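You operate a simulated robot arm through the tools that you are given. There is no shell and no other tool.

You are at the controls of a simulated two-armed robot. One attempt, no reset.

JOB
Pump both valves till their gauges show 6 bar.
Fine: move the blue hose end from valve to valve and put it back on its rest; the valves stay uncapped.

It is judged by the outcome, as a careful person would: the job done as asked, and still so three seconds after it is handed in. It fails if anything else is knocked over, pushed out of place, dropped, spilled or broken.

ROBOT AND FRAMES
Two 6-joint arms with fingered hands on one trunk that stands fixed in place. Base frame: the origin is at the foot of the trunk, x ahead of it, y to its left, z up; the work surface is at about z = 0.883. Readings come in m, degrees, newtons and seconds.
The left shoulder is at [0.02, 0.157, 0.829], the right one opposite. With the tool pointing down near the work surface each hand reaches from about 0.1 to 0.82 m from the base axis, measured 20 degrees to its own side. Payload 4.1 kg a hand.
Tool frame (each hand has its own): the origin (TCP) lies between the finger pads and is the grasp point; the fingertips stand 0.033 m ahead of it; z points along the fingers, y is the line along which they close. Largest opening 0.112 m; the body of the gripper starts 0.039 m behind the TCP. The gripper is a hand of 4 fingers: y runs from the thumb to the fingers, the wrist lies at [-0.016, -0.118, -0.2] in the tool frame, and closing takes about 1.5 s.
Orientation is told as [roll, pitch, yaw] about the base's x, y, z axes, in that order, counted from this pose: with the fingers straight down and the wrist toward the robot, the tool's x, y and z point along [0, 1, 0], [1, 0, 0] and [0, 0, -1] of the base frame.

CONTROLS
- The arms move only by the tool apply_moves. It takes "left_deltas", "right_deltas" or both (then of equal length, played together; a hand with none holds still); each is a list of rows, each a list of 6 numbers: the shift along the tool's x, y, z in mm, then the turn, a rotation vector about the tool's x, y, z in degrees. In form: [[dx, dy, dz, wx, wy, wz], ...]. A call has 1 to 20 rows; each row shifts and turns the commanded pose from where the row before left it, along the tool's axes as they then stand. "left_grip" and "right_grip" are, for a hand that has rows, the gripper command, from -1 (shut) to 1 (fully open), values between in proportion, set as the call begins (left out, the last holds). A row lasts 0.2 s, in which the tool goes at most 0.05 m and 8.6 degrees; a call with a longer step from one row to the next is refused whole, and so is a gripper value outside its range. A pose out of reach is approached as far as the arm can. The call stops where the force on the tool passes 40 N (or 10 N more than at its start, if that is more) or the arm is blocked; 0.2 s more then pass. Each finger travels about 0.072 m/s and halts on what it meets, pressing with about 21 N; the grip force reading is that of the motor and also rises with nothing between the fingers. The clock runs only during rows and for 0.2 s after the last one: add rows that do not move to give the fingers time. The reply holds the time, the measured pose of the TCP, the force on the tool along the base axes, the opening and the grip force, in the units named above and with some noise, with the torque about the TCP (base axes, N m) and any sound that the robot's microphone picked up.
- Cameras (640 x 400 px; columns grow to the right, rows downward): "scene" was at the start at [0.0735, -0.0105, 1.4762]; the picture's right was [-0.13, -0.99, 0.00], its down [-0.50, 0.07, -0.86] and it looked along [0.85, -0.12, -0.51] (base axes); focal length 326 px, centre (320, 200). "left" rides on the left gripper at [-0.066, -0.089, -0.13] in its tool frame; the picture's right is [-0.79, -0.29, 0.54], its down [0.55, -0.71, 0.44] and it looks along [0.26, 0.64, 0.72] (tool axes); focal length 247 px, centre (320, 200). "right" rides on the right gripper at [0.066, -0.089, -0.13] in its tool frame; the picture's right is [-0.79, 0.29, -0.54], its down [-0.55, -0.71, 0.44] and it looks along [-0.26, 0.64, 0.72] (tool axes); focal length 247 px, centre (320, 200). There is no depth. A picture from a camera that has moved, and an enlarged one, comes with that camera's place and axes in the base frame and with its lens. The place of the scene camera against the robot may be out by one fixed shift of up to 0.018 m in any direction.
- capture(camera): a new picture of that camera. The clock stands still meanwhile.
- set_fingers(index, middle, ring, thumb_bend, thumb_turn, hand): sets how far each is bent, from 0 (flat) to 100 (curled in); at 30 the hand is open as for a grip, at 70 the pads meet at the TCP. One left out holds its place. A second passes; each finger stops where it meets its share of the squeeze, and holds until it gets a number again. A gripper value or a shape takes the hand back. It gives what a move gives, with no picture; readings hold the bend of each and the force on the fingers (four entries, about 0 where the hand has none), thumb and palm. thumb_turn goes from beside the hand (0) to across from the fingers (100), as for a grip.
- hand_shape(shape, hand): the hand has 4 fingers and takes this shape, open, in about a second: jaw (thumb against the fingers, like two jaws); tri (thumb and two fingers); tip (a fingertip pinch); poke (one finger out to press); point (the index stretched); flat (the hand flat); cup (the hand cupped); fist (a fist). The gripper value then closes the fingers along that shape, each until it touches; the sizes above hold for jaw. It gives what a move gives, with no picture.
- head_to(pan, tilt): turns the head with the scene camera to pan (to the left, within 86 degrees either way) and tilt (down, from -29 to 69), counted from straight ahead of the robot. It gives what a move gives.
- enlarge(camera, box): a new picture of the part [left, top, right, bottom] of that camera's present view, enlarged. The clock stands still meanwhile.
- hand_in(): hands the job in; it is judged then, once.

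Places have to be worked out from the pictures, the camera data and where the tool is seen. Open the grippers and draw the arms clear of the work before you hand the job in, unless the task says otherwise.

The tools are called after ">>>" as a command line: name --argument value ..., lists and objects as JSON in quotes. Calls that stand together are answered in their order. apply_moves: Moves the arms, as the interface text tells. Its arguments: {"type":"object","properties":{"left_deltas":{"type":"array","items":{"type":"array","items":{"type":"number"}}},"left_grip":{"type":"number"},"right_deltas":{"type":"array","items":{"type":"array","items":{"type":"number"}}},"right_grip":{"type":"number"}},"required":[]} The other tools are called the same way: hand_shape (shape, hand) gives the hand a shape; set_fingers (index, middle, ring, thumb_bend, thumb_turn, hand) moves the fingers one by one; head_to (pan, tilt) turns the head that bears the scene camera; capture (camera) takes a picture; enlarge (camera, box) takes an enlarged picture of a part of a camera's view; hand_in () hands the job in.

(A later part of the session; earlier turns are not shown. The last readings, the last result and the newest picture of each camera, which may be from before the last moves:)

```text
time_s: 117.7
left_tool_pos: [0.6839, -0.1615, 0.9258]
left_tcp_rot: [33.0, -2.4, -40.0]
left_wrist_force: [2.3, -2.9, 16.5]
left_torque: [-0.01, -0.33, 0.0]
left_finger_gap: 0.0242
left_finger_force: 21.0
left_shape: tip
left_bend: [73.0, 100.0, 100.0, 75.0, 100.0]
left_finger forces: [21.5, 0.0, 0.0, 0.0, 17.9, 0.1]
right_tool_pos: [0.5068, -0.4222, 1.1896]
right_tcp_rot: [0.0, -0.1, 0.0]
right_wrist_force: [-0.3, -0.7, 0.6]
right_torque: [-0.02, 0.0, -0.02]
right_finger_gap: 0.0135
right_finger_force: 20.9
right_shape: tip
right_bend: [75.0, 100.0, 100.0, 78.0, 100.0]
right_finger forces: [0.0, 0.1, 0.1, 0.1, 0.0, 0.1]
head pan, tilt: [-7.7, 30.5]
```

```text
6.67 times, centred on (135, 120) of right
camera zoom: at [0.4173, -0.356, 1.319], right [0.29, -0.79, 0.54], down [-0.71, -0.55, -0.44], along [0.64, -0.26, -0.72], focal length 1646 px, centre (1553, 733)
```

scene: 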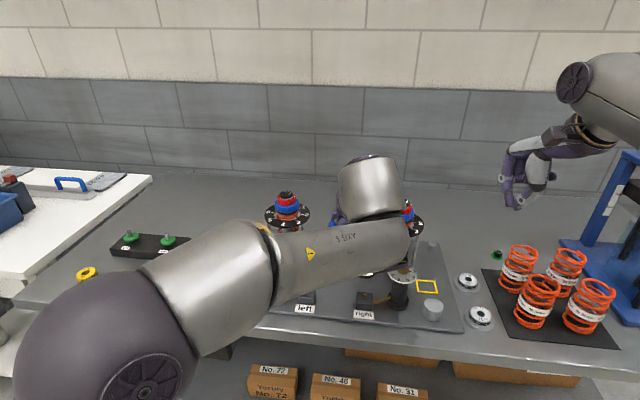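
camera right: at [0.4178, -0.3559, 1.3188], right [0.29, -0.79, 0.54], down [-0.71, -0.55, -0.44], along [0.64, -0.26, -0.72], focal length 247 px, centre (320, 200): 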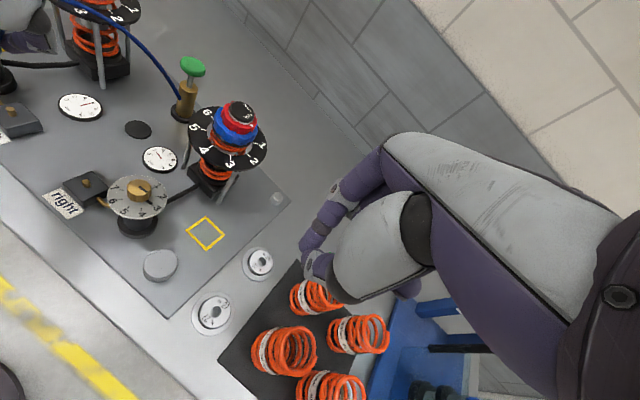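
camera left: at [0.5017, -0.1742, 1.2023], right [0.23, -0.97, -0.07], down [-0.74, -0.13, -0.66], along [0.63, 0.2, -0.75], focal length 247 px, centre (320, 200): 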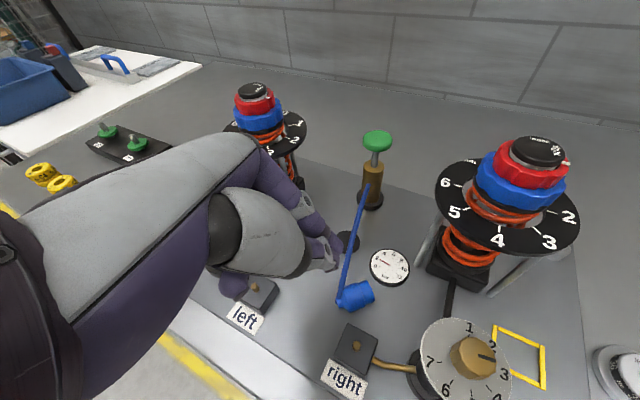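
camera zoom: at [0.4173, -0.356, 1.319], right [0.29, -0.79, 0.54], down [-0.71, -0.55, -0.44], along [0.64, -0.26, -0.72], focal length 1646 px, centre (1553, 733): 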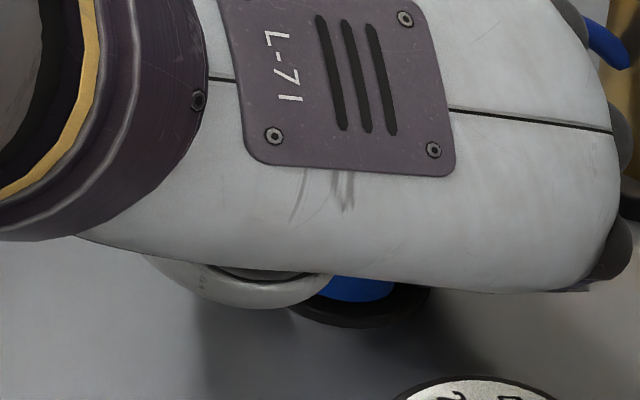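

The index fingertip rests on the disc (16 N), with the hose bottom about 4 mm above it. I raise 1.5 mm to relieve it and open the pinch gently.

>>> apply_moves --left_deltas '[[0.8, 0.05, -1.26, 0, 0, 0], [0, 0, 0, 0, 0, 0]]'

>>> apply_moves --left_deltas '[[0, 0, 0, 0, 0, 0], [0, 0, 0, 0, 0, 0], [0, 0, 0, 0, 0, 0], [0, 0, 0, 0, 0, 0]]' --left_grip -0.15

>>> enlarge --camera "left" --box '[260, 180, 420, 310]'

```text
time_s: 118.3
left_tool_pos: [0.6836, -0.1606, 0.9245]
left_tcp_rot: [32.9, -2.2, -40.0]
left_wrist_force: [2.4, -5.5, 16.1]
left_torque: [-0.09, -0.41, -0.07]
left_finger_gap: 0.0243
left_finger_force: 21.4
left_shape: tip
left_bend: [73.0, 100.0, 100.0, 75.0, 100.0]
left_finger forces: [24.1, 0.1, 0.1, 0.0, 17.4, 0.1]
right_tool_pos: [0.5056, -0.4221, 1.1904]
right_tcp_rot: [0.0, 0.0, 0.1]
right_wrist_force: [-0.4, 0.7, -0.4]
right_torque: [0.03, -0.01, 0.01]
right_finger_gap: 0.0134
right_finger_force: 21.3
right_shape: tip
right_bend: [75.0, 100.0, 100.0, 78.0, 100.0]
right_finger forces: [0.0, 0.0, 0.0, 0.1, 0.1, 0.0]
head pan, tilt: [-7.7, 30.5]
```

```text
time_s: 119.3
left_tool_pos: [0.6844, -0.1596, 0.9227]
left_tcp_rot: [32.9, -2.0, -40.0]
left_wrist_force: [-1.6, 1.7, 6.7]
left_torque: [-0.02, -0.15, 0.02]
left_finger_gap: 0.0451
left_finger_force: 0.0
left_shape: tip
left_bend: [77.0, 97.0, 99.0, 72.0, 100.0]
left_finger forces: [6.9, 0.0, 0.0, 0.0, 0.0, 0.0]
right_tool_pos: [0.5061, -0.4219, 1.1907]
right_tcp_rot: [-0.1, -0.1, 0.1]
right_wrist_force: [0.3, -0.1, 0.3]
right_torque: [-0.01, 0.0, -0.03]
right_finger_gap: 0.0133
right_finger_force: 20.5
right_shape: tip
right_bend: [75.0, 100.0, 100.0, 78.0, 100.0]
right_finger forces: [0.1, 0.1, 0.1, 0.0, 0.0, 0.1]
head pan, tilt: [-7.7, 30.5]
```

```text
3.08 times, centred on (340, 245) of left
camera zoom: at [0.5321, -0.1979, 0.9941], right [-0.43, -0.12, -0.89], down [-0.09, 0.99, -0.09], along [0.9, 0.04, -0.44], focal length 760 px, centre (258, 62)
```

zoom: 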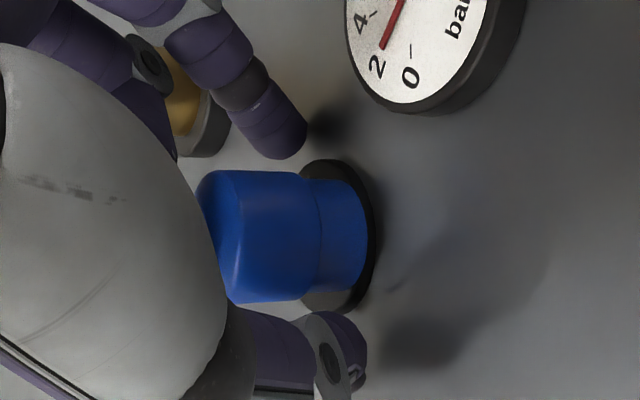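

The hose end stands upright on the rest again. I raise the hand slightly and back out along the fingers, then away to the left.

>>> apply_moves --left_deltas '[[2.2, 0.15, -3.36, 0, 0, 0], [1.1, 0, -6, 0, 0, 0], [0, 0, -10, 0, 0, 0], [0, 0, -15, 0, 0, 0], [0, 0, -20, 0, 0, 0], [0, 0, -20, 0, 0, 0], [0, 0, -20, 0, 0, 0]]'

>>> enlarge --camera "left" --box '[240, 160, 460, 340]'

>>> enlarge --camera "right" --box '[90, 70, 190, 160]'

```text
time_s: 120.9
left_tool_pos: [0.6518, -0.1906, 1.0064]
left_tcp_rot: [33.1, -1.8, -39.4]
left_wrist_force: [-7.1, 33.3, -3.7]
left_torque: [-0.25, 0.0, 0.32]
left_finger_gap: 0.0377
left_finger_force: 0.1
left_shape: tip
left_bend: [76.0, 97.0, 99.0, 72.0, 100.0]
left_finger forces: [31.7, 0.0, 0.0, 0.1, 0.0, 0.1]
right_tool_pos: [0.5075, -0.4202, 1.1908]
right_tcp_rot: [-0.1, 0.0, 0.2]
right_wrist_force: [0.6, -0.4, 0.7]
right_torque: [-0.03, 0.04, -0.01]
right_finger_gap: 0.0134
right_finger_force: 21.3
right_shape: tip
right_bend: [75.0, 100.0, 100.0, 78.0, 100.0]
right_finger forces: [0.0, 0.0, 0.0, 0.0, 0.0, 0.1]
head pan, tilt: [-7.7, 30.5]
```

```text
2.22 times, centred on (350, 250) of left
camera zoom: at [0.501, -0.2299, 1.0765], right [-0.43, -0.12, -0.89], down [-0.1, 0.99, -0.09], along [0.89, 0.05, -0.44], focal length 549 px, centre (253, 89)
```

zoom: 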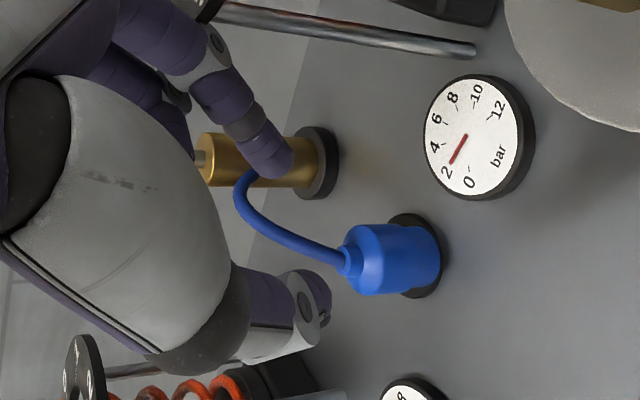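

```text
4.44 times, centred on (140, 115) of right
camera zoom: at [0.4183, -0.354, 1.3192], right [0.29, -0.79, 0.54], down [-0.71, -0.56, -0.43], along [0.64, -0.26, -0.72], focal length 1098 px, centre (1120, 578)
```

zoom: 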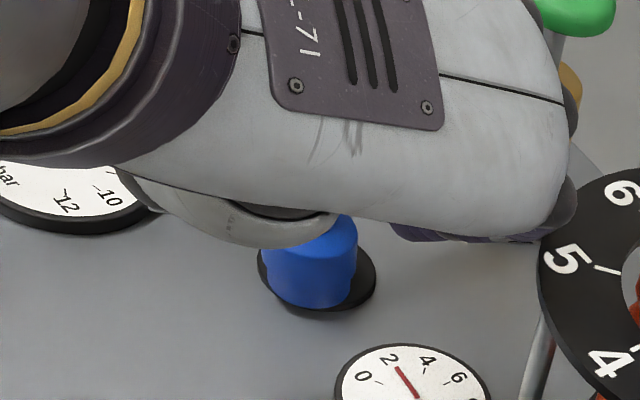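

The index/knuckles press with 33 N against something on the right — the right damper's dial disc. I move left away from it at once.

>>> apply_moves --left_deltas '[[6.6, -6.4, 4, 0, 0, 0], [13.1, -12.8, 7.9, 0, 0, 0]]'

>>> capture --camera "scene"

>>> enlarge --camera "right" --box '[90, 30, 290, 220]'

```text
time_s: 121.5
left_tool_pos: [0.6494, -0.1696, 1.0065]
left_tcp_rot: [32.9, -2.2, -40.3]
left_wrist_force: [-0.7, -0.3, 0.2]
left_torque: [0.02, -0.02, 0.02]
left_finger_gap: 0.0477
left_finger_force: 0.0
left_shape: tip
left_bend: [76.0, 97.0, 99.0, 72.0, 100.0]
left_finger forces: [0.1, 0.1, 0.0, 0.0, 0.0, 0.1]
right_tool_pos: [0.5066, -0.4237, 1.1904]
right_tcp_rot: [-0.1, 0.0, 0.0]
right_wrist_force: [-0.4, -0.2, -0.1]
right_torque: [0.02, -0.03, 0.02]
right_finger_gap: 0.0137
right_finger_force: 20.8
right_shape: tip
right_bend: [75.0, 100.0, 100.0, 78.0, 100.0]
right_finger forces: [0.1, 0.1, 0.0, 0.1, 0.0, 0.0]
head pan, tilt: [-7.7, 30.5]
```

```text
taken
```

scene: 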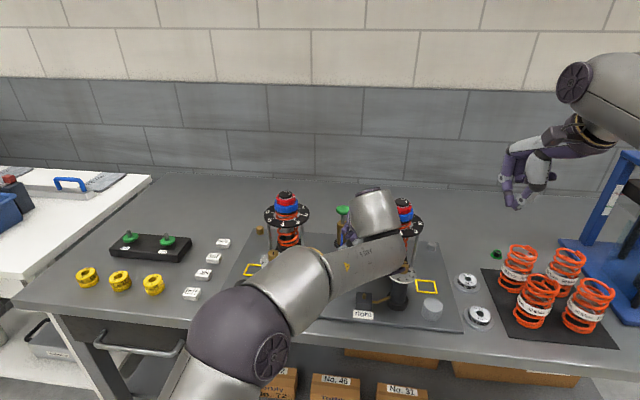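

```text
2.11 times, centred on (190, 125) of right
camera zoom: at [0.4172, -0.3567, 1.3188], right [0.29, -0.79, 0.54], down [-0.71, -0.55, -0.44], along [0.64, -0.26, -0.72], focal length 520 px, centre (594, 358)
```

zoom: 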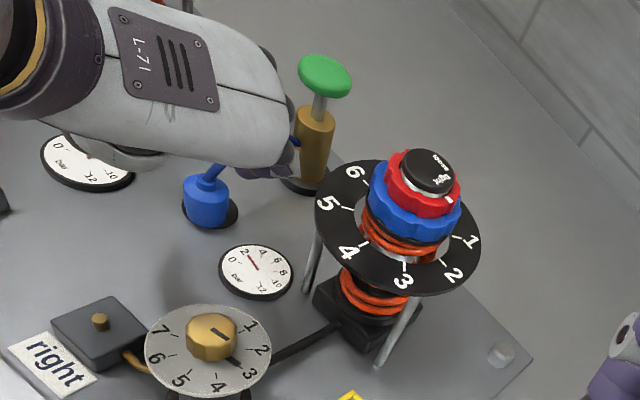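

Contact is released, the damper stands as before and the hose end is on its rest. I take the left hand straight up and then away to the left.

>>> apply_moves --left_deltas '[[13, 0.9, -20.1, 0, 0, 0], [13, 0.9, -20.1, 0, 0, 0], [13, 0.9, -20.1, 0, 0, 0], [13, 0.9, -20.1, 0, 0, 0], [13, 0.9, -20.1, 0, 0, 0], [11, -36.5, 2.1, 0, 0, 0], [11, -36.5, 2.1, 0, 0, 0], [11, -36.5, 2.1, 0, 0, 0], [11, -36.5, 2.1, 0, 0, 0], [11, -36.5, 2.1, 0, 0, 0], [11, -36.5, 2.1, 0, 0, 0], [11, -36.5, 2.1, 0, 0, 0]]'

>>> enlarge --camera "scene" --box '[220, 180, 470, 336]'

>>> enlarge --camera "scene" --box '[360, 185, 440, 285]'

>>> enlarge --camera "right" --box '[90, 30, 290, 220]'

```text
time_s: 124.1
left_tool_pos: [0.4978, 0.0555, 1.12]
left_tcp_rot: [32.9, -2.1, -40.0]
left_wrist_force: [0.8, -0.6, 0.4]
left_torque: [0.02, -0.02, 0.0]
left_finger_gap: 0.0475
left_finger_force: 0.1
left_shape: tip
left_bend: [76.0, 97.0, 99.0, 72.0, 100.0]
left_finger forces: [0.1, 0.1, 0.0, 0.0, 0.0, 0.1]
left hand out of reach, approached as far as the arm can: row 4, 5
right_tool_pos: [0.5071, -0.422, 1.1897]
right_tcp_rot: [0.0, 0.0, 0.1]
right_wrist_force: [0.4, -1.3, -0.4]
right_torque: [0.02, 0.01, 0.0]
right_finger_gap: 0.0133
right_finger_force: 20.3
right_shape: tip
right_bend: [75.0, 100.0, 100.0, 78.0, 100.0]
right_finger forces: [0.1, 0.0, 0.0, 0.0, 0.1, 0.0]
head pan, tilt: [-7.7, 30.5]
```

```text
2.56 times, centred on (345, 258) of scene
camera zoom: at [0.0739, -0.0109, 1.4762], right [-0.13, -0.99, 0.0], down [-0.5, 0.07, -0.86], along [0.85, -0.12, -0.51], focal length 835 px, centre (256, 52)
```

zoom: 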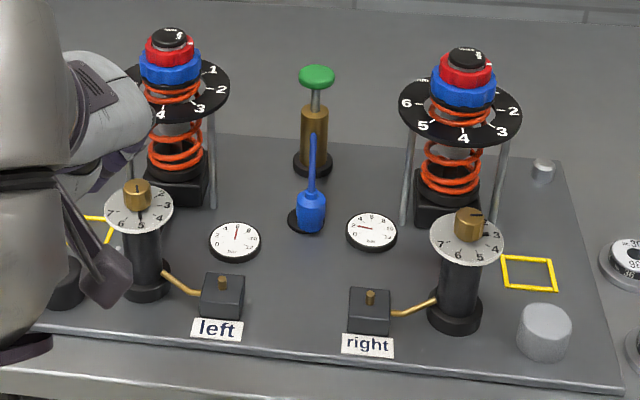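

```text
4.00 times, centred on (400, 235) of scene
camera zoom: at [0.0739, -0.0109, 1.4762], right [-0.13, -0.99, 0.0], down [-0.5, 0.07, -0.86], along [0.85, -0.12, -0.51], focal length 1304 px, centre (0, 60)
```

zoom: 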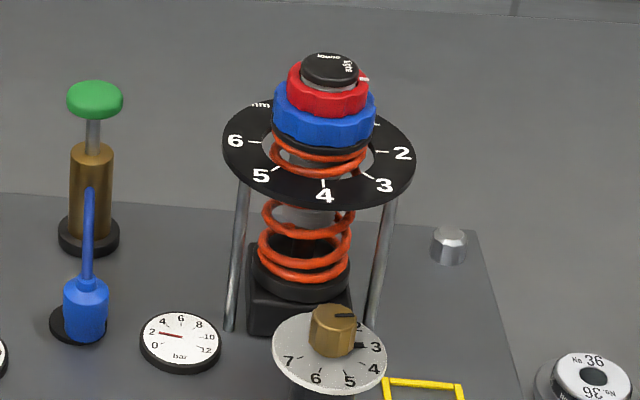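

```text
2.11 times, centred on (190, 125) of right
camera zoom: at [0.4181, -0.3564, 1.3186], right [0.29, -0.79, 0.54], down [-0.71, -0.55, -0.44], along [0.64, -0.26, -0.72], focal length 520 px, centre (594, 358)
```

zoom: 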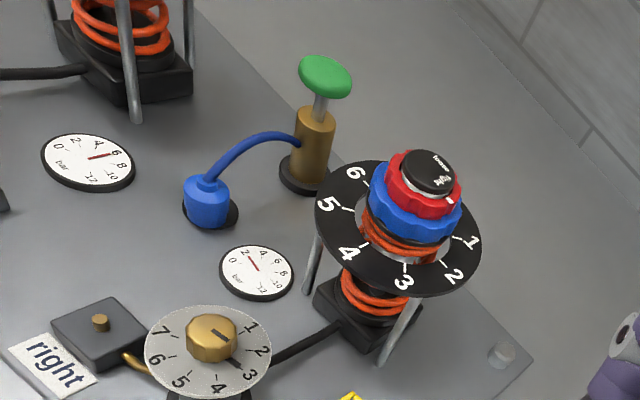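

Everything matches the initial picture and the hose end is on its rest at about (0.679, -0.151). My last right-hand grip was too high (on the hose end's chamfer); this time I will grip about 8 mm lower. First the left arm goes back to its neutral parking pose.

>>> apply_moves --left_deltas '[[0, 0, 0, 0, -6.6, 0], [0, 0, 0, 0, -6.6, 0], [0, 0, 0, 0, -6.6, 0], [0, 0, 0, 0, -6.6, 0], [0, 0, 0, 0, -6.5, 0], [0, 0, 0, 2.1, 0, 0], [0, 0, 0, 0, 0, -7], [0, 0, 0, 0, 0, -7], [0, 0, 0, 0, 0, -7], [0, 0, 0, 0, 0, -7], [27.3, -16, -13, 0, 0, 0], [27.3, -16, -13, 0, 0, 0], [27.3, -16, -13, 0, 0, 0], [27.3, -16, -13, 0, 0, 0], [27.3, -16, -13, 0, 0, 0]]'

>>> apply_moves --right_deltas '[[38, 0, 0, 0, 0, 0], [38, 0, 0, 0, 0, 0], [38, 0, 0, 0, 0, 0], [38, 0, 0, 0, 0, 0], [38, 0, 0, 0, 0, 0], [38, 0, 0, 0, 0, 0], [38, 0, 0, 0, 0, 0], [0, 0, 0, 0, -7.48, 0], [0, 0, 0, 0, -7.48, 0], [0, 0, 0, 0, -7.48, 0], [0, 0, 0, 0, -7.48, 0], [0, 0, 0, 0, -7.48, 0], [0, 0, 0, -5.44, 0, 4.16], [0, 0, 0, -5.44, 0, 4.16], [0, 0, 0, -2.95, 1.18, -3.86], [0, 0, 0, -2.95, 1.18, -3.86]]' --right_grip -0.15

>>> capture --camera "right"

>>> enlarge --camera "right" --box '[130, 150, 250, 240]'

```text
time_s: 127.3
left_tool_pos: [0.4496, 0.2064, 1.1861]
left_tcp_rot: [0.0, 0.2, -11.9]
left_wrist_force: [-0.2, -0.3, -0.1]
left_torque: [0.01, 0.03, 0.01]
left_finger_gap: 0.0473
left_finger_force: 0.0
left_shape: tip
left_bend: [76.0, 97.0, 99.0, 72.0, 100.0]
left_finger forces: [0.0, 0.1, 0.0, 0.0, 0.1, 0.0]
right_tool_pos: [0.5066, -0.4216, 1.1902]
right_tcp_rot: [-0.1, 0.0, 0.1]
right_wrist_force: [0.0, -0.6, -1.2]
right_torque: [0.05, 0.03, 0.04]
right_finger_gap: 0.013
right_finger_force: 21.4
right_shape: tip
right_bend: [75.0, 100.0, 100.0, 78.0, 100.0]
right_finger forces: [0.0, 0.0, 0.0, 0.0, 0.0, 0.1]
head pan, tilt: [-7.7, 30.5]
```

```text
time_s: 130.7
left_tool_pos: [0.4473, 0.206, 1.1849]
left_tcp_rot: [0.0, 0.0, -11.9]
left_wrist_force: [-0.3, -0.1, 0.5]
left_torque: [0.0, 0.02, 0.01]
left_finger_gap: 0.0475
left_finger_force: 0.1
left_shape: tip
left_bend: [76.0, 97.0, 99.0, 72.0, 100.0]
left_finger forces: [0.0, 0.1, 0.1, 0.1, 0.1, 0.0]
right_tool_pos: [0.5061, -0.1554, 1.1906]
right_tcp_rot: [-37.5, -13.6, 10.2]
right_wrist_force: [-0.1, 0.5, 0.0]
right_torque: [0.0, 0.0, -0.02]
right_finger_gap: 0.0473
right_finger_force: 0.1
right_shape: tip
right_bend: [76.0, 97.0, 99.0, 72.0, 100.0]
right_finger forces: [0.0, 0.1, 0.0, 0.0, 0.1, 0.1]
head pan, tilt: [-7.7, 30.5]
```

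```text
taken
camera right: at [0.3833, -0.0441, 1.2293], right [0.11, -0.29, 0.95], down [-0.55, -0.81, -0.18], along [0.83, -0.5, -0.25], focal length 247 px, centre (320, 200)
```

right: 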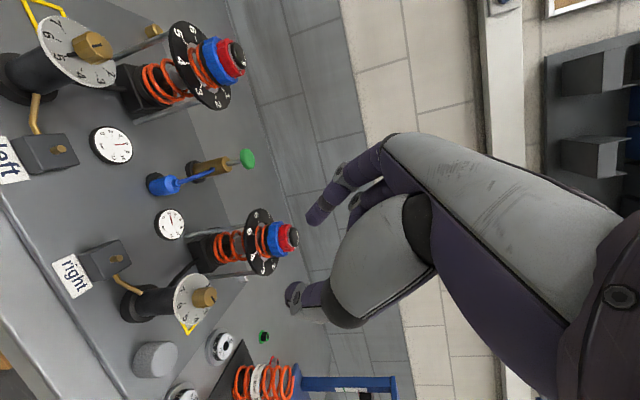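

```text
4.44 times, centred on (190, 195) of right
camera zoom: at [0.3833, -0.0441, 1.2293], right [0.11, -0.29, 0.95], down [-0.55, -0.81, -0.18], along [0.83, -0.5, -0.25], focal length 1098 px, centre (898, 222)
```

zoom: 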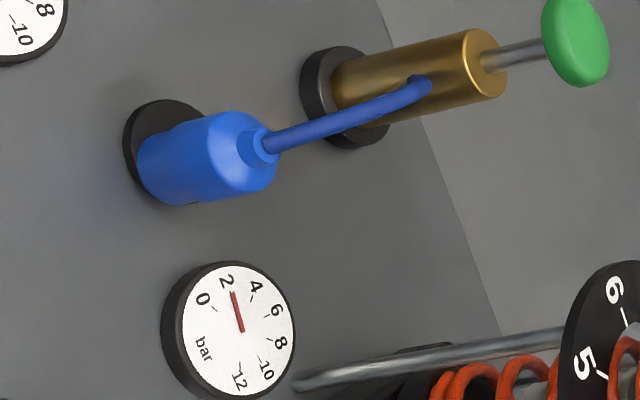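

The right hand is in the mirrored pose at yaw 10°. I move to the pre-grasp point about 9 cm up along the finger axis.

>>> apply_moves --right_deltas '[[23.3, 14.6, 23.1, 0, 0, 0], [23.3, 14.6, 23.1, 0, 0, 0], [23.3, 14.6, 23.1, 0, 0, 0], [23.3, 14.6, 23.1, 0, 0, 0], [23.3, 14.6, 23.1, 0, 0, 0], [23.3, 14.6, 23.1, 0, 0, 0], [23.3, 14.6, 23.1, 0, 0, 0], [0, 0, 0, 0, 0, 0]]'

>>> capture --camera "right"

>>> enlarge --camera "left" --box '[380, 20, 620, 200]'

```text
time_s: 132.5
left_tool_pos: [0.4479, 0.2062, 1.1864]
left_tcp_rot: [0.1, 0.0, -12.0]
left_wrist_force: [0.0, 0.2, -0.3]
left_torque: [-0.01, 0.01, -0.01]
left_finger_gap: 0.0473
left_finger_force: 0.0
left_shape: tip
left_bend: [76.0, 97.0, 99.0, 72.0, 100.0]
left_finger forces: [0.0, 0.1, 0.0, 0.1, 0.0, 0.0]
right_tool_pos: [0.6524, -0.0993, 0.9934]
right_tcp_rot: [-37.4, -13.7, 10.2]
right_wrist_force: [-0.8, -0.1, -0.2]
right_torque: [0.01, -0.01, -0.02]
right_finger_gap: 0.0475
right_finger_force: 0.0
right_shape: tip
right_bend: [76.0, 97.0, 99.0, 72.0, 100.0]
right_finger forces: [0.1, 0.0, 0.1, 0.0, 0.1, 0.0]
head pan, tilt: [-7.7, 30.5]
```

```text
taken
camera right: at [0.5297, 0.0135, 1.032], right [0.11, -0.29, 0.95], down [-0.55, -0.81, -0.18], along [0.83, -0.51, -0.25], focal length 247 px, centre (320, 200)
```

right: 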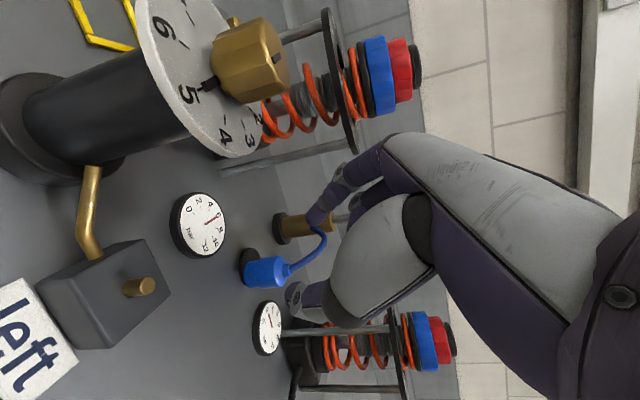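

```text
2.22 times, centred on (500, 110) of left
camera zoom: at [0.3467, 0.1598, 1.3155], right [-0.44, -0.72, -0.54], down [-0.58, 0.69, -0.43], along [0.68, 0.12, -0.72], focal length 549 px, centre (-80, 400)
```

zoom: 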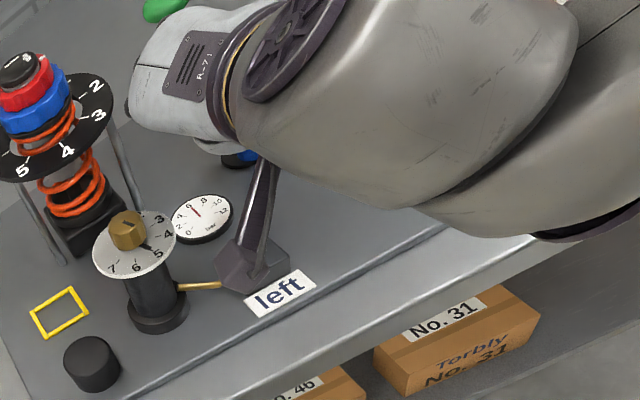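

The camera bracket stays about 2 cm above the left valve on this path. I advance 60 mm along the fingers.

>>> apply_moves --right_deltas '[[0, 0, 20, 0, 0, 0], [0, 0, 20, 0, 0, 0], [0, 0, 20, 0, 0, 0], [0, 0, 0, 0, 0, 0]]'

>>> enlarge --camera "right" --box '[200, 160, 400, 330]'

>>> enlarge --camera "left" --box '[440, 40, 580, 160]'

```text
time_s: 133.5
left_tool_pos: [0.4482, 0.2059, 1.1858]
left_tcp_rot: [0.0, 0.0, -11.9]
left_wrist_force: [-0.1, -0.2, -0.1]
left_torque: [0.0, 0.01, 0.01]
left_finger_gap: 0.0477
left_finger_force: 0.0
left_shape: tip
left_bend: [76.0, 97.0, 99.0, 72.0, 100.0]
left_finger forces: [0.0, 0.0, 0.0, 0.1, 0.1, 0.0]
right_tool_pos: [0.6704, -0.1319, 0.9463]
right_tcp_rot: [-37.3, -13.6, 10.2]
right_wrist_force: [0.4, -0.5, -0.4]
right_torque: [0.03, 0.01, -0.01]
right_finger_gap: 0.0474
right_finger_force: 0.0
right_shape: tip
right_bend: [76.0, 97.0, 99.0, 72.0, 100.0]
right_finger forces: [0.0, 0.0, 0.0, 0.0, 0.0, 0.0]
head pan, tilt: [-7.7, 30.5]
```

```text
2.35 times, centred on (300, 245) of right
camera zoom: at [0.5464, -0.0203, 0.9853], right [0.12, -0.29, 0.95], down [-0.55, -0.81, -0.18], along [0.82, -0.51, -0.25], focal length 581 px, centre (367, 94)
```

zoom: 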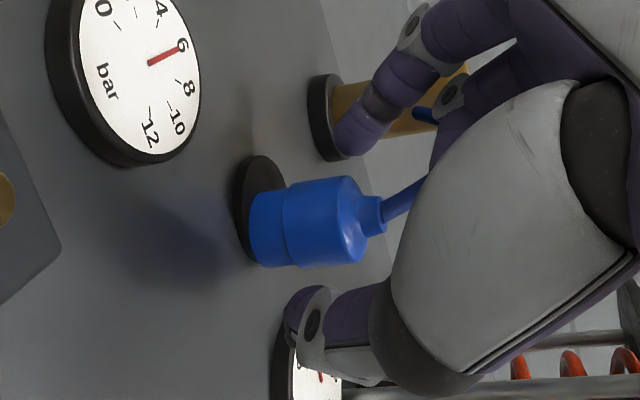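

```text
3.33 times, centred on (510, 100) of left
camera zoom: at [0.3468, 0.1598, 1.3154], right [-0.44, -0.72, -0.54], down [-0.58, 0.69, -0.43], along [0.68, 0.12, -0.72], focal length 823 px, centre (-313, 533)
```

zoom: 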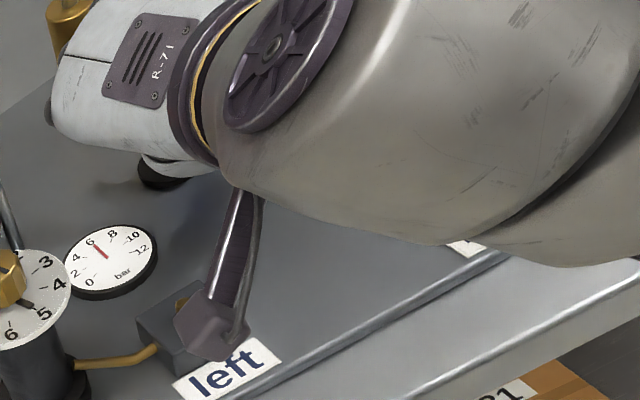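

The hose end measures at (0.682, -0.151), centred between the fingers. I advance the last 28 mm.

>>> apply_moves --right_deltas '[[0.3, 0, 9.5, 0, 0, 0], [0.3, 0, 9.5, 0, 0, 0], [0.3, 0, 9.5, 0, 0, 0], [0, 0, 0, 0, 0, 0]]'

>>> enlarge --camera "right" --box '[200, 160, 400, 330]'

```text
time_s: 134.5
left_tool_pos: [0.4487, 0.2052, 1.1862]
left_tcp_rot: [0.0, 0.0, -11.9]
left_wrist_force: [0.4, 0.8, 0.6]
left_torque: [0.01, -0.01, 0.01]
left_finger_gap: 0.0477
left_finger_force: 0.0
left_shape: tip
left_bend: [76.0, 97.0, 99.0, 72.0, 100.0]
left_finger forces: [0.0, 0.0, 0.1, 0.1, 0.0, 0.1]
right_tool_pos: [0.6783, -0.148, 0.9258]
right_tcp_rot: [-37.5, -13.7, 10.1]
right_wrist_force: [-1.1, 2.4, 5.5]
right_torque: [-0.08, 0.11, -0.06]
right_finger_gap: 0.0471
right_finger_force: 0.1
right_shape: tip
right_bend: [76.0, 97.0, 99.0, 73.0, 100.0]
right_finger forces: [0.1, 0.1, 0.0, 0.0, 5.7, 0.0]
head pan, tilt: [-7.7, 30.5]
```

```text
2.35 times, centred on (300, 245) of right
camera zoom: at [0.5548, -0.0356, 0.9641], right [0.11, -0.29, 0.95], down [-0.55, -0.81, -0.18], along [0.83, -0.51, -0.25], focal length 581 px, centre (367, 94)
```

zoom: 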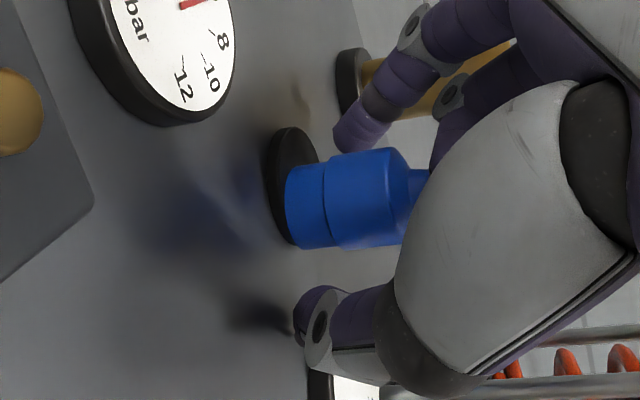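

The thumb tip just touches the board (6 N); hose end is well between the pads and 5 mm lower in the grip than last time. I close the pinch here.

>>> apply_moves --right_deltas '[[-0.3, 0.12, -0.39, 0, 0, 0], [0, 0, 0, 0, 0, 0], [0, 0, 0, 0, 0, 0], [0, 0, 0, 0, 0, 0], [0, 0, 0, 0, 0, 0], [0, 0, 0, 0, 0, 0]]' --right_grip -1

>>> enlarge --camera "right" --box '[200, 160, 400, 330]'

```text
time_s: 135.9
left_tool_pos: [0.4483, 0.2053, 1.1856]
left_tcp_rot: [0.1, 0.0, -12.0]
left_wrist_force: [0.7, 0.8, 0.8]
left_torque: [0.0, 0.03, 0.02]
left_finger_gap: 0.0473
left_finger_force: 0.1
left_shape: tip
left_bend: [76.0, 97.0, 99.0, 72.0, 100.0]
left_finger forces: [0.0, 0.1, 0.1, 0.0, 0.0, 0.0]
right_tool_pos: [0.6782, -0.1477, 0.9244]
right_tcp_rot: [-37.4, -13.7, 10.1]
right_wrist_force: [0.5, 0.1, 2.6]
right_torque: [0.01, -0.05, -0.01]
right_finger_gap: 0.017
right_finger_force: 20.8
right_shape: tip
right_bend: [70.0, 100.0, 100.0, 74.0, 100.0]
right_finger forces: [19.8, 0.0, 0.0, 0.0, 15.7, 0.0]
head pan, tilt: [-7.7, 30.5]
```

```text
2.35 times, centred on (300, 245) of right
camera zoom: at [0.5546, -0.0354, 0.9643], right [0.12, -0.29, 0.95], down [-0.55, -0.81, -0.18], along [0.82, -0.51, -0.25], focal length 581 px, centre (367, 94)
```

zoom: 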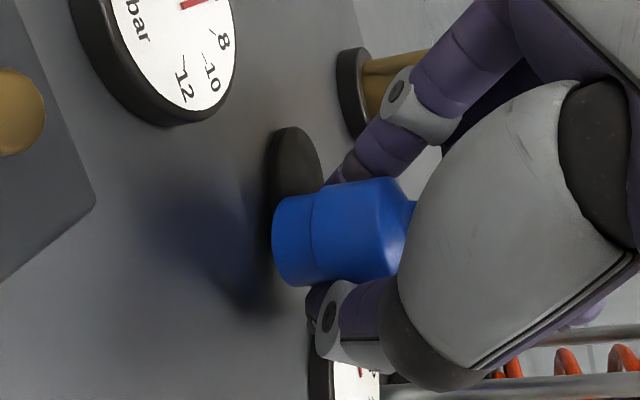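

Gripped (19.8 N / 15.7 N) and nearly upright. I lift slowly 30 mm.

>>> apply_moves --right_deltas '[[-2.96, 1.18, -3.86, 0, 0, 0], [-5.92, 2.35, -7.71, 0, 0, 0], [-8.9, 3.5, -11.6, 0, 0, 0], [0, 0, 0, 0, 0, 0]]'

>>> enlarge --camera "right" --box '[200, 160, 400, 330]'

>>> enlarge --camera "scene" --box '[290, 210, 430, 320]'

```text
time_s: 136.9
left_tool_pos: [0.4471, 0.2056, 1.1849]
left_tcp_rot: [0.0, -0.1, -12.0]
left_wrist_force: [0.8, 0.0, 0.0]
left_torque: [-0.03, 0.0, 0.0]
left_finger_gap: 0.0475
left_finger_force: 0.0
left_shape: tip
left_bend: [76.0, 97.0, 99.0, 72.0, 100.0]
left_finger forces: [0.1, 0.0, 0.0, 0.0, 0.0, 0.1]
right_tool_pos: [0.6772, -0.1465, 0.9555]
right_tcp_rot: [-37.3, -13.8, 10.3]
right_wrist_force: [0.5, -0.5, -0.9]
right_torque: [-0.02, -0.02, 0.0]
right_finger_gap: 0.0166
right_finger_force: 20.5
right_shape: tip
right_bend: [70.0, 100.0, 100.0, 74.0, 100.0]
right_finger forces: [17.8, 0.0, 0.0, 0.1, 16.3, 0.0]
head pan, tilt: [-7.7, 30.5]
```

```text
2.35 times, centred on (300, 245) of right
camera zoom: at [0.5545, -0.0348, 0.9949], right [0.12, -0.29, 0.95], down [-0.55, -0.81, -0.18], along [0.83, -0.51, -0.25], focal length 581 px, centre (367, 94)
```

zoom: 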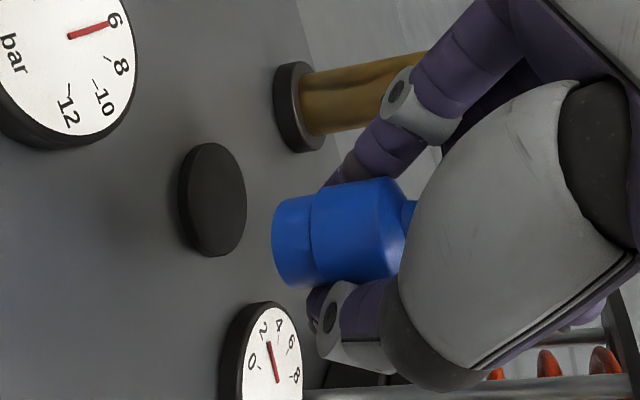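

```text
3.64 times, centred on (360, 265) of scene
camera zoom: at [0.0736, -0.0105, 1.4762], right [-0.13, -0.99, 0.0], down [-0.5, 0.07, -0.86], along [0.85, -0.12, -0.51], focal length 1186 px, centre (174, -36)
```

zoom: 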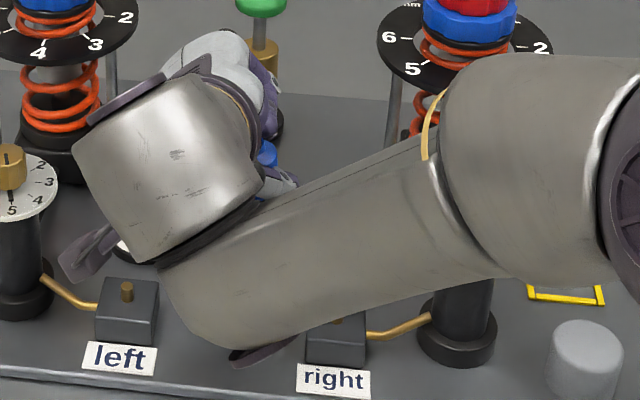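

Well held and nearly upright. I carry it up and back to hover above the right valve nub (0.557, -0.1795).

>>> apply_moves --right_deltas '[[-11.8, 4.7, -15.4, 0, 0, 0], [-5.45, -28.7, -4.6, 0, 0, 0], [-5.45, -28.7, -4.6, 0, 0, 0], [-5.45, -28.7, -4.6, 0, 0, 0], [-5.45, -28.7, -4.6, 0, 0, 0], [0, 0, 0, 0, 0, 0]]'

>>> capture --camera "right"

>>> enlarge --camera "right" --box '[160, 160, 400, 360]'

>>> capture --camera "scene"

>>> enlarge --camera "left" --box '[440, 40, 640, 180]'

```text
time_s: 138.3
left_tool_pos: [0.4485, 0.2067, 1.1858]
left_tcp_rot: [0.0, 0.0, -11.9]
left_wrist_force: [0.9, 0.1, 0.1]
left_torque: [0.01, 0.01, 0.03]
left_finger_gap: 0.0473
left_finger_force: 0.0
left_shape: tip
left_bend: [76.0, 97.0, 99.0, 72.0, 100.0]
left_finger forces: [0.0, 0.0, 0.1, 0.0, 0.0, 0.0]
right_tool_pos: [0.5603, -0.1758, 0.9752]
right_tcp_rot: [-37.4, -13.7, 10.2]
right_wrist_force: [-0.4, 0.2, -0.4]
right_torque: [0.01, -0.01, -0.01]
right_finger_gap: 0.0167
right_finger_force: 20.7
right_shape: tip
right_bend: [70.0, 100.0, 100.0, 74.0, 100.0]
right_finger forces: [17.7, 0.0, 0.0, 0.1, 16.3, 0.1]
head pan, tilt: [-7.7, 30.5]
```

```text
taken
camera right: at [0.4386, -0.0625, 1.0144], right [0.12, -0.29, 0.95], down [-0.55, -0.81, -0.18], along [0.83, -0.51, -0.25], focal length 247 px, centre (320, 200)
```

right: 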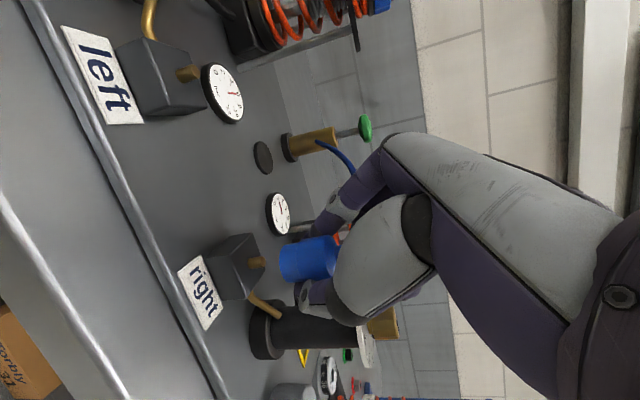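

```text
2.00 times, centred on (280, 260) of right
camera zoom: at [0.4386, -0.0625, 1.0144], right [0.12, -0.29, 0.95], down [-0.55, -0.81, -0.18], along [0.83, -0.51, -0.25], focal length 494 px, centre (400, 80)
```

zoom: 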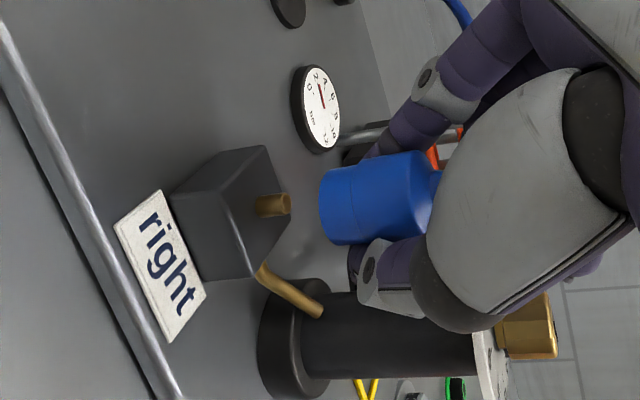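

```text
taken
```

scene: 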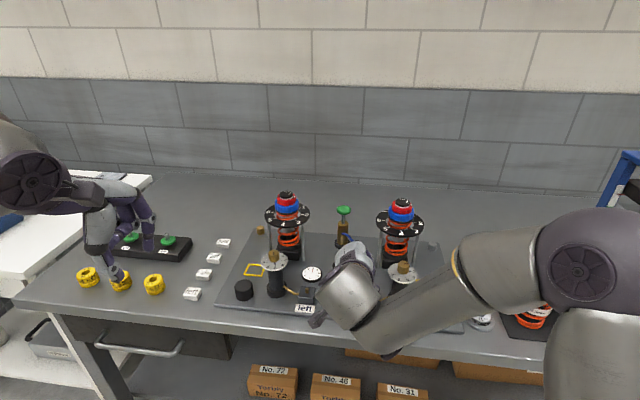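

```text
2.86 times, centred on (540, 110) of left
camera zoom: at [0.3469, 0.1599, 1.3154], right [-0.44, -0.72, -0.54], down [-0.58, 0.69, -0.43], along [0.68, 0.12, -0.72], focal length 706 px, centre (-309, 457)
```

zoom: 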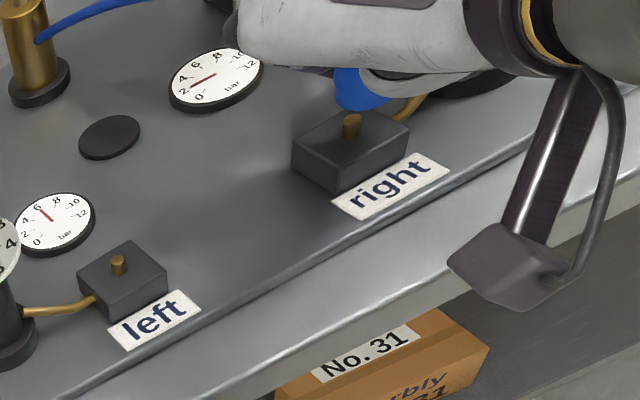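

In the hand camera the hose bottom and nub nearly line up. I zoom with both cameras for the fine alignment.

>>> enlarge --camera "left" --box '[535, 50, 605, 110]'

>>> enlarge --camera "right" --box '[230, 220, 350, 310]'

```text
6.67 times, centred on (570, 80) of left
camera zoom: at [0.3469, 0.1599, 1.3154], right [-0.44, -0.72, -0.54], down [-0.58, 0.69, -0.43], along [0.68, 0.12, -0.72], focal length 1646 px, centre (-1347, 1000)
```

zoom: 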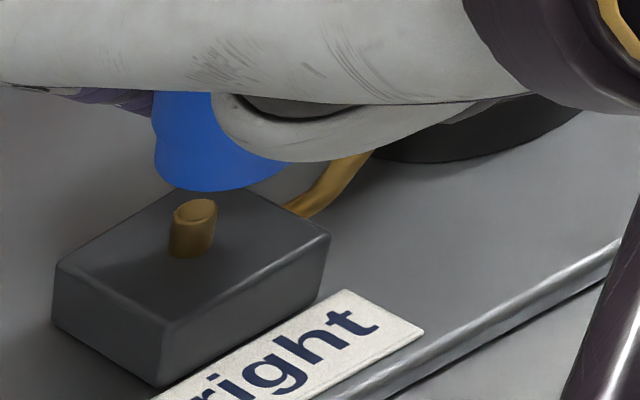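

```text
4.44 times, centred on (290, 265) of right
camera zoom: at [0.4386, -0.0625, 1.0144], right [0.12, -0.29, 0.95], down [-0.55, -0.81, -0.18], along [0.83, -0.51, -0.25], focal length 1098 px, centre (453, -89)
```

zoom: 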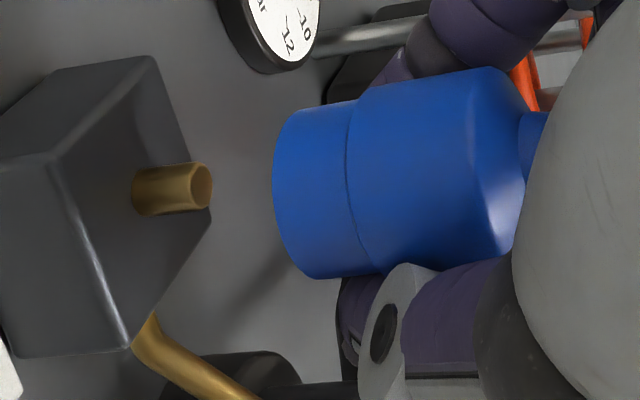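

Both cameras agree: the hose bottom is at (0.5565, -0.183, 0.938) and needs +3 mm in y. I shift and lower 14 mm to just around the nub tip.

>>> apply_moves --right_deltas '[[5.35, -0.9, 4.7, 0, 0, 0], [5.35, -0.9, 4.7, 0, 0, 0], [0, 0, 0, 0, 0, 0]]'

>>> enlarge --camera "left" --box '[535, 50, 605, 110]'

>>> enlarge --camera "right" --box '[230, 220, 350, 310]'

```text
time_s: 139.1
left_tool_pos: [0.4477, 0.205, 1.1842]
left_tcp_rot: [-0.1, 0.0, -11.9]
left_wrist_force: [-0.1, 0.2, -0.2]
left_torque: [0.01, 0.01, 0.01]
left_finger_gap: 0.0476
left_finger_force: 0.1
left_shape: tip
left_bend: [76.0, 97.0, 99.0, 72.0, 100.0]
left_finger forces: [0.0, 0.1, 0.0, 0.0, 0.0, 0.0]
right_tool_pos: [0.5635, -0.1717, 0.9595]
right_tcp_rot: [-37.4, -13.7, 10.1]
right_wrist_force: [0.0, 0.3, 0.0]
right_torque: [0.03, 0.0, 0.0]
right_finger_gap: 0.017
right_finger_force: 21.6
right_shape: tip
right_bend: [70.0, 100.0, 100.0, 74.0, 100.0]
right_finger forces: [17.8, 0.1, 0.1, 0.0, 16.3, 0.1]
head pan, tilt: [-7.7, 30.5]
```

```text
6.67 times, centred on (570, 80) of left
camera zoom: at [0.3468, 0.1598, 1.3154], right [-0.44, -0.72, -0.54], down [-0.58, 0.69, -0.43], along [0.68, 0.12, -0.72], focal length 1646 px, centre (-1347, 1000)
```

zoom: 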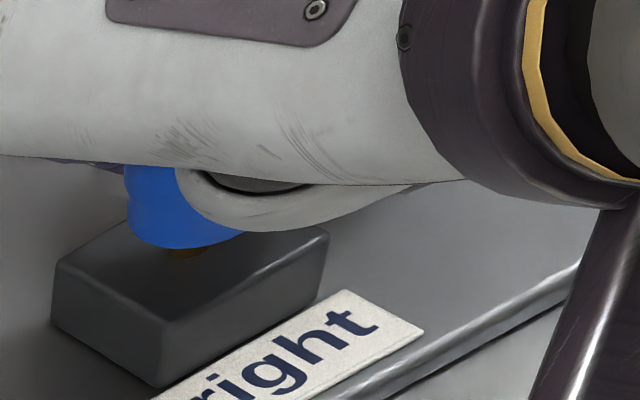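

```text
4.44 times, centred on (290, 265) of right
camera zoom: at [0.4405, -0.0594, 1.0004], right [0.12, -0.29, 0.95], down [-0.55, -0.81, -0.18], along [0.82, -0.51, -0.25], focal length 1098 px, centre (453, -89)
```

zoom: 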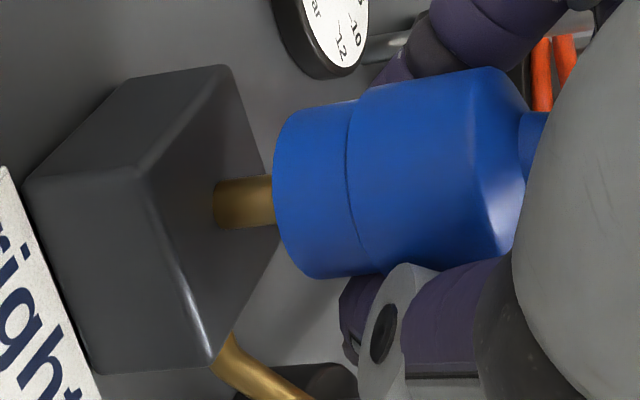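

The nub enters view just below the mouth; from the left camera the hose end is about 2 mm too far in x and 3 mm too low in y. I correct and lower another 6 mm, checking force.

>>> apply_moves --right_deltas '[[5.6, -2.9, 2.6, 0, 0, 0], [0, 0, 0, 0, 0, 0]]'

>>> enlarge --camera "left" --box '[535, 50, 605, 110]'

>>> enlarge --camera "right" --box '[230, 220, 350, 310]'

```text
time_s: 139.7
left_tool_pos: [0.4478, 0.206, 1.1863]
left_tcp_rot: [0.0, 0.0, -11.9]
left_wrist_force: [0.3, -0.2, 0.2]
left_torque: [-0.01, 0.0, 0.02]
left_finger_gap: 0.0475
left_finger_force: 0.1
left_shape: tip
left_bend: [76.0, 97.0, 99.0, 72.0, 100.0]
left_finger forces: [0.1, 0.0, 0.1, 0.0, 0.0, 0.0]
right_tool_pos: [0.5597, -0.1688, 0.9554]
right_tcp_rot: [-37.4, -13.7, 10.0]
right_wrist_force: [1.7, -0.5, -1.3]
right_torque: [0.03, -0.03, 0.01]
right_finger_gap: 0.0169
right_finger_force: 21.1
right_shape: tip
right_bend: [70.0, 100.0, 100.0, 74.0, 100.0]
right_finger forces: [17.8, 0.1, 0.0, 0.0, 16.3, 0.1]
head pan, tilt: [-7.7, 30.5]
```

```text
6.67 times, centred on (570, 80) of left
camera zoom: at [0.3468, 0.1598, 1.3154], right [-0.44, -0.72, -0.54], down [-0.58, 0.69, -0.43], along [0.68, 0.12, -0.72], focal length 1646 px, centre (-1347, 1000)
```

zoom: 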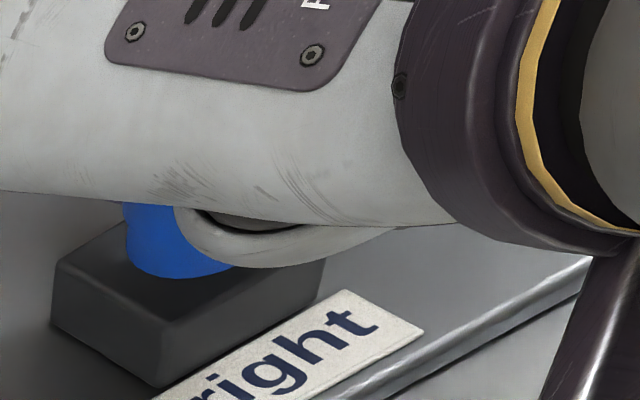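

```text
4.44 times, centred on (290, 265) of right
camera zoom: at [0.4382, -0.057, 0.9944], right [0.12, -0.29, 0.95], down [-0.55, -0.81, -0.18], along [0.83, -0.51, -0.25], focal length 1098 px, centre (453, -89)
```

zoom: 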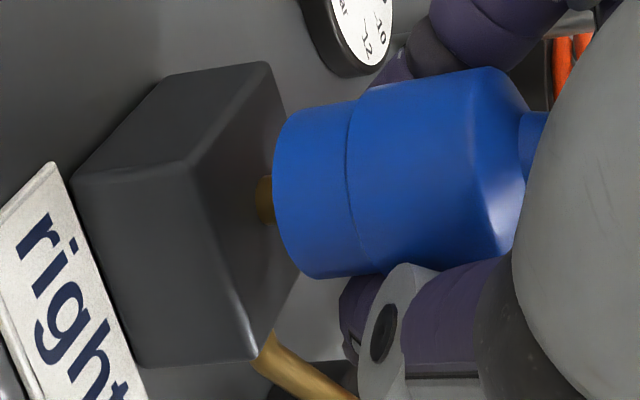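

The nub is in the mouth and aligned in both views with no side force. I lower further in 4 mm steps.

>>> apply_moves --right_deltas '[[2.37, -0.94, 3.08, 0, 0, 0], [0, 0, 0, 0, 0, 0]]'

>>> apply_moves --right_deltas '[[2.37, -0.94, 3.08, 0, 0, 0], [0, 0, 0, 0, 0, 0]]'

>>> enlarge --camera "right" --box '[230, 220, 350, 310]'

```text
time_s: 140.3
left_tool_pos: [0.4475, 0.206, 1.1852]
left_tcp_rot: [0.0, 0.1, -11.7]
left_wrist_force: [-0.6, 0.7, -0.2]
left_torque: [0.02, 0.04, -0.03]
left_finger_gap: 0.0476
left_finger_force: 0.0
left_shape: tip
left_bend: [76.0, 97.0, 99.0, 72.0, 100.0]
left_finger forces: [0.0, 0.1, 0.1, 0.0, 0.1, 0.0]
right_tool_pos: [0.5605, -0.1695, 0.9524]
right_tcp_rot: [-37.3, -13.7, 10.1]
right_wrist_force: [0.7, 0.5, -1.1]
right_torque: [-0.01, -0.01, 0.01]
right_finger_gap: 0.0167
right_finger_force: 20.8
right_shape: tip
right_bend: [70.0, 100.0, 100.0, 74.0, 100.0]
right_finger forces: [17.8, 0.0, 0.0, 0.0, 16.3, 0.0]
head pan, tilt: [-7.7, 30.5]
```

```text
time_s: 140.9
left_tool_pos: [0.4479, 0.2064, 1.1865]
left_tcp_rot: [0.0, 0.1, -11.8]
left_wrist_force: [0.5, -0.6, 0.4]
left_torque: [0.01, -0.01, 0.0]
left_finger_gap: 0.0473
left_finger_force: 0.0
left_shape: tip
left_bend: [76.0, 97.0, 99.0, 72.0, 100.0]
left_finger forces: [0.0, 0.1, 0.0, 0.1, 0.0, 0.0]
right_tool_pos: [0.5607, -0.1693, 0.9466]
right_tcp_rot: [-37.3, -13.7, 10.2]
right_wrist_force: [0.2, 0.8, -0.7]
right_torque: [-0.01, -0.02, 0.04]
right_finger_gap: 0.0169
right_finger_force: 20.4
right_shape: tip
right_bend: [70.0, 100.0, 100.0, 74.0, 100.0]
right_finger forces: [17.9, 0.0, 0.0, 0.1, 16.3, 0.0]
head pan, tilt: [-7.7, 30.5]
```

```text
4.44 times, centred on (290, 265) of right
camera zoom: at [0.4384, -0.0568, 0.9862], right [0.12, -0.29, 0.95], down [-0.55, -0.81, -0.18], along [0.82, -0.51, -0.25], focal length 1098 px, centre (453, -89)
```

zoom: 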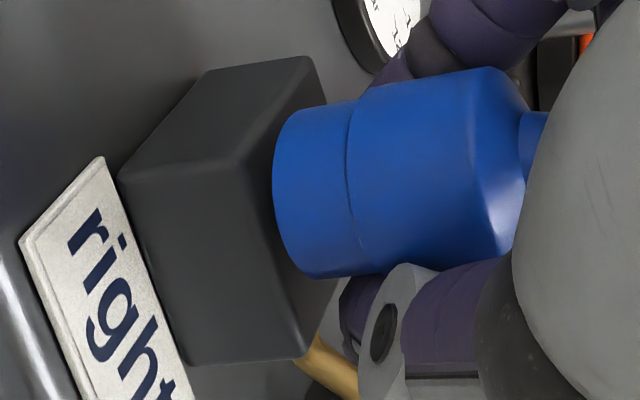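

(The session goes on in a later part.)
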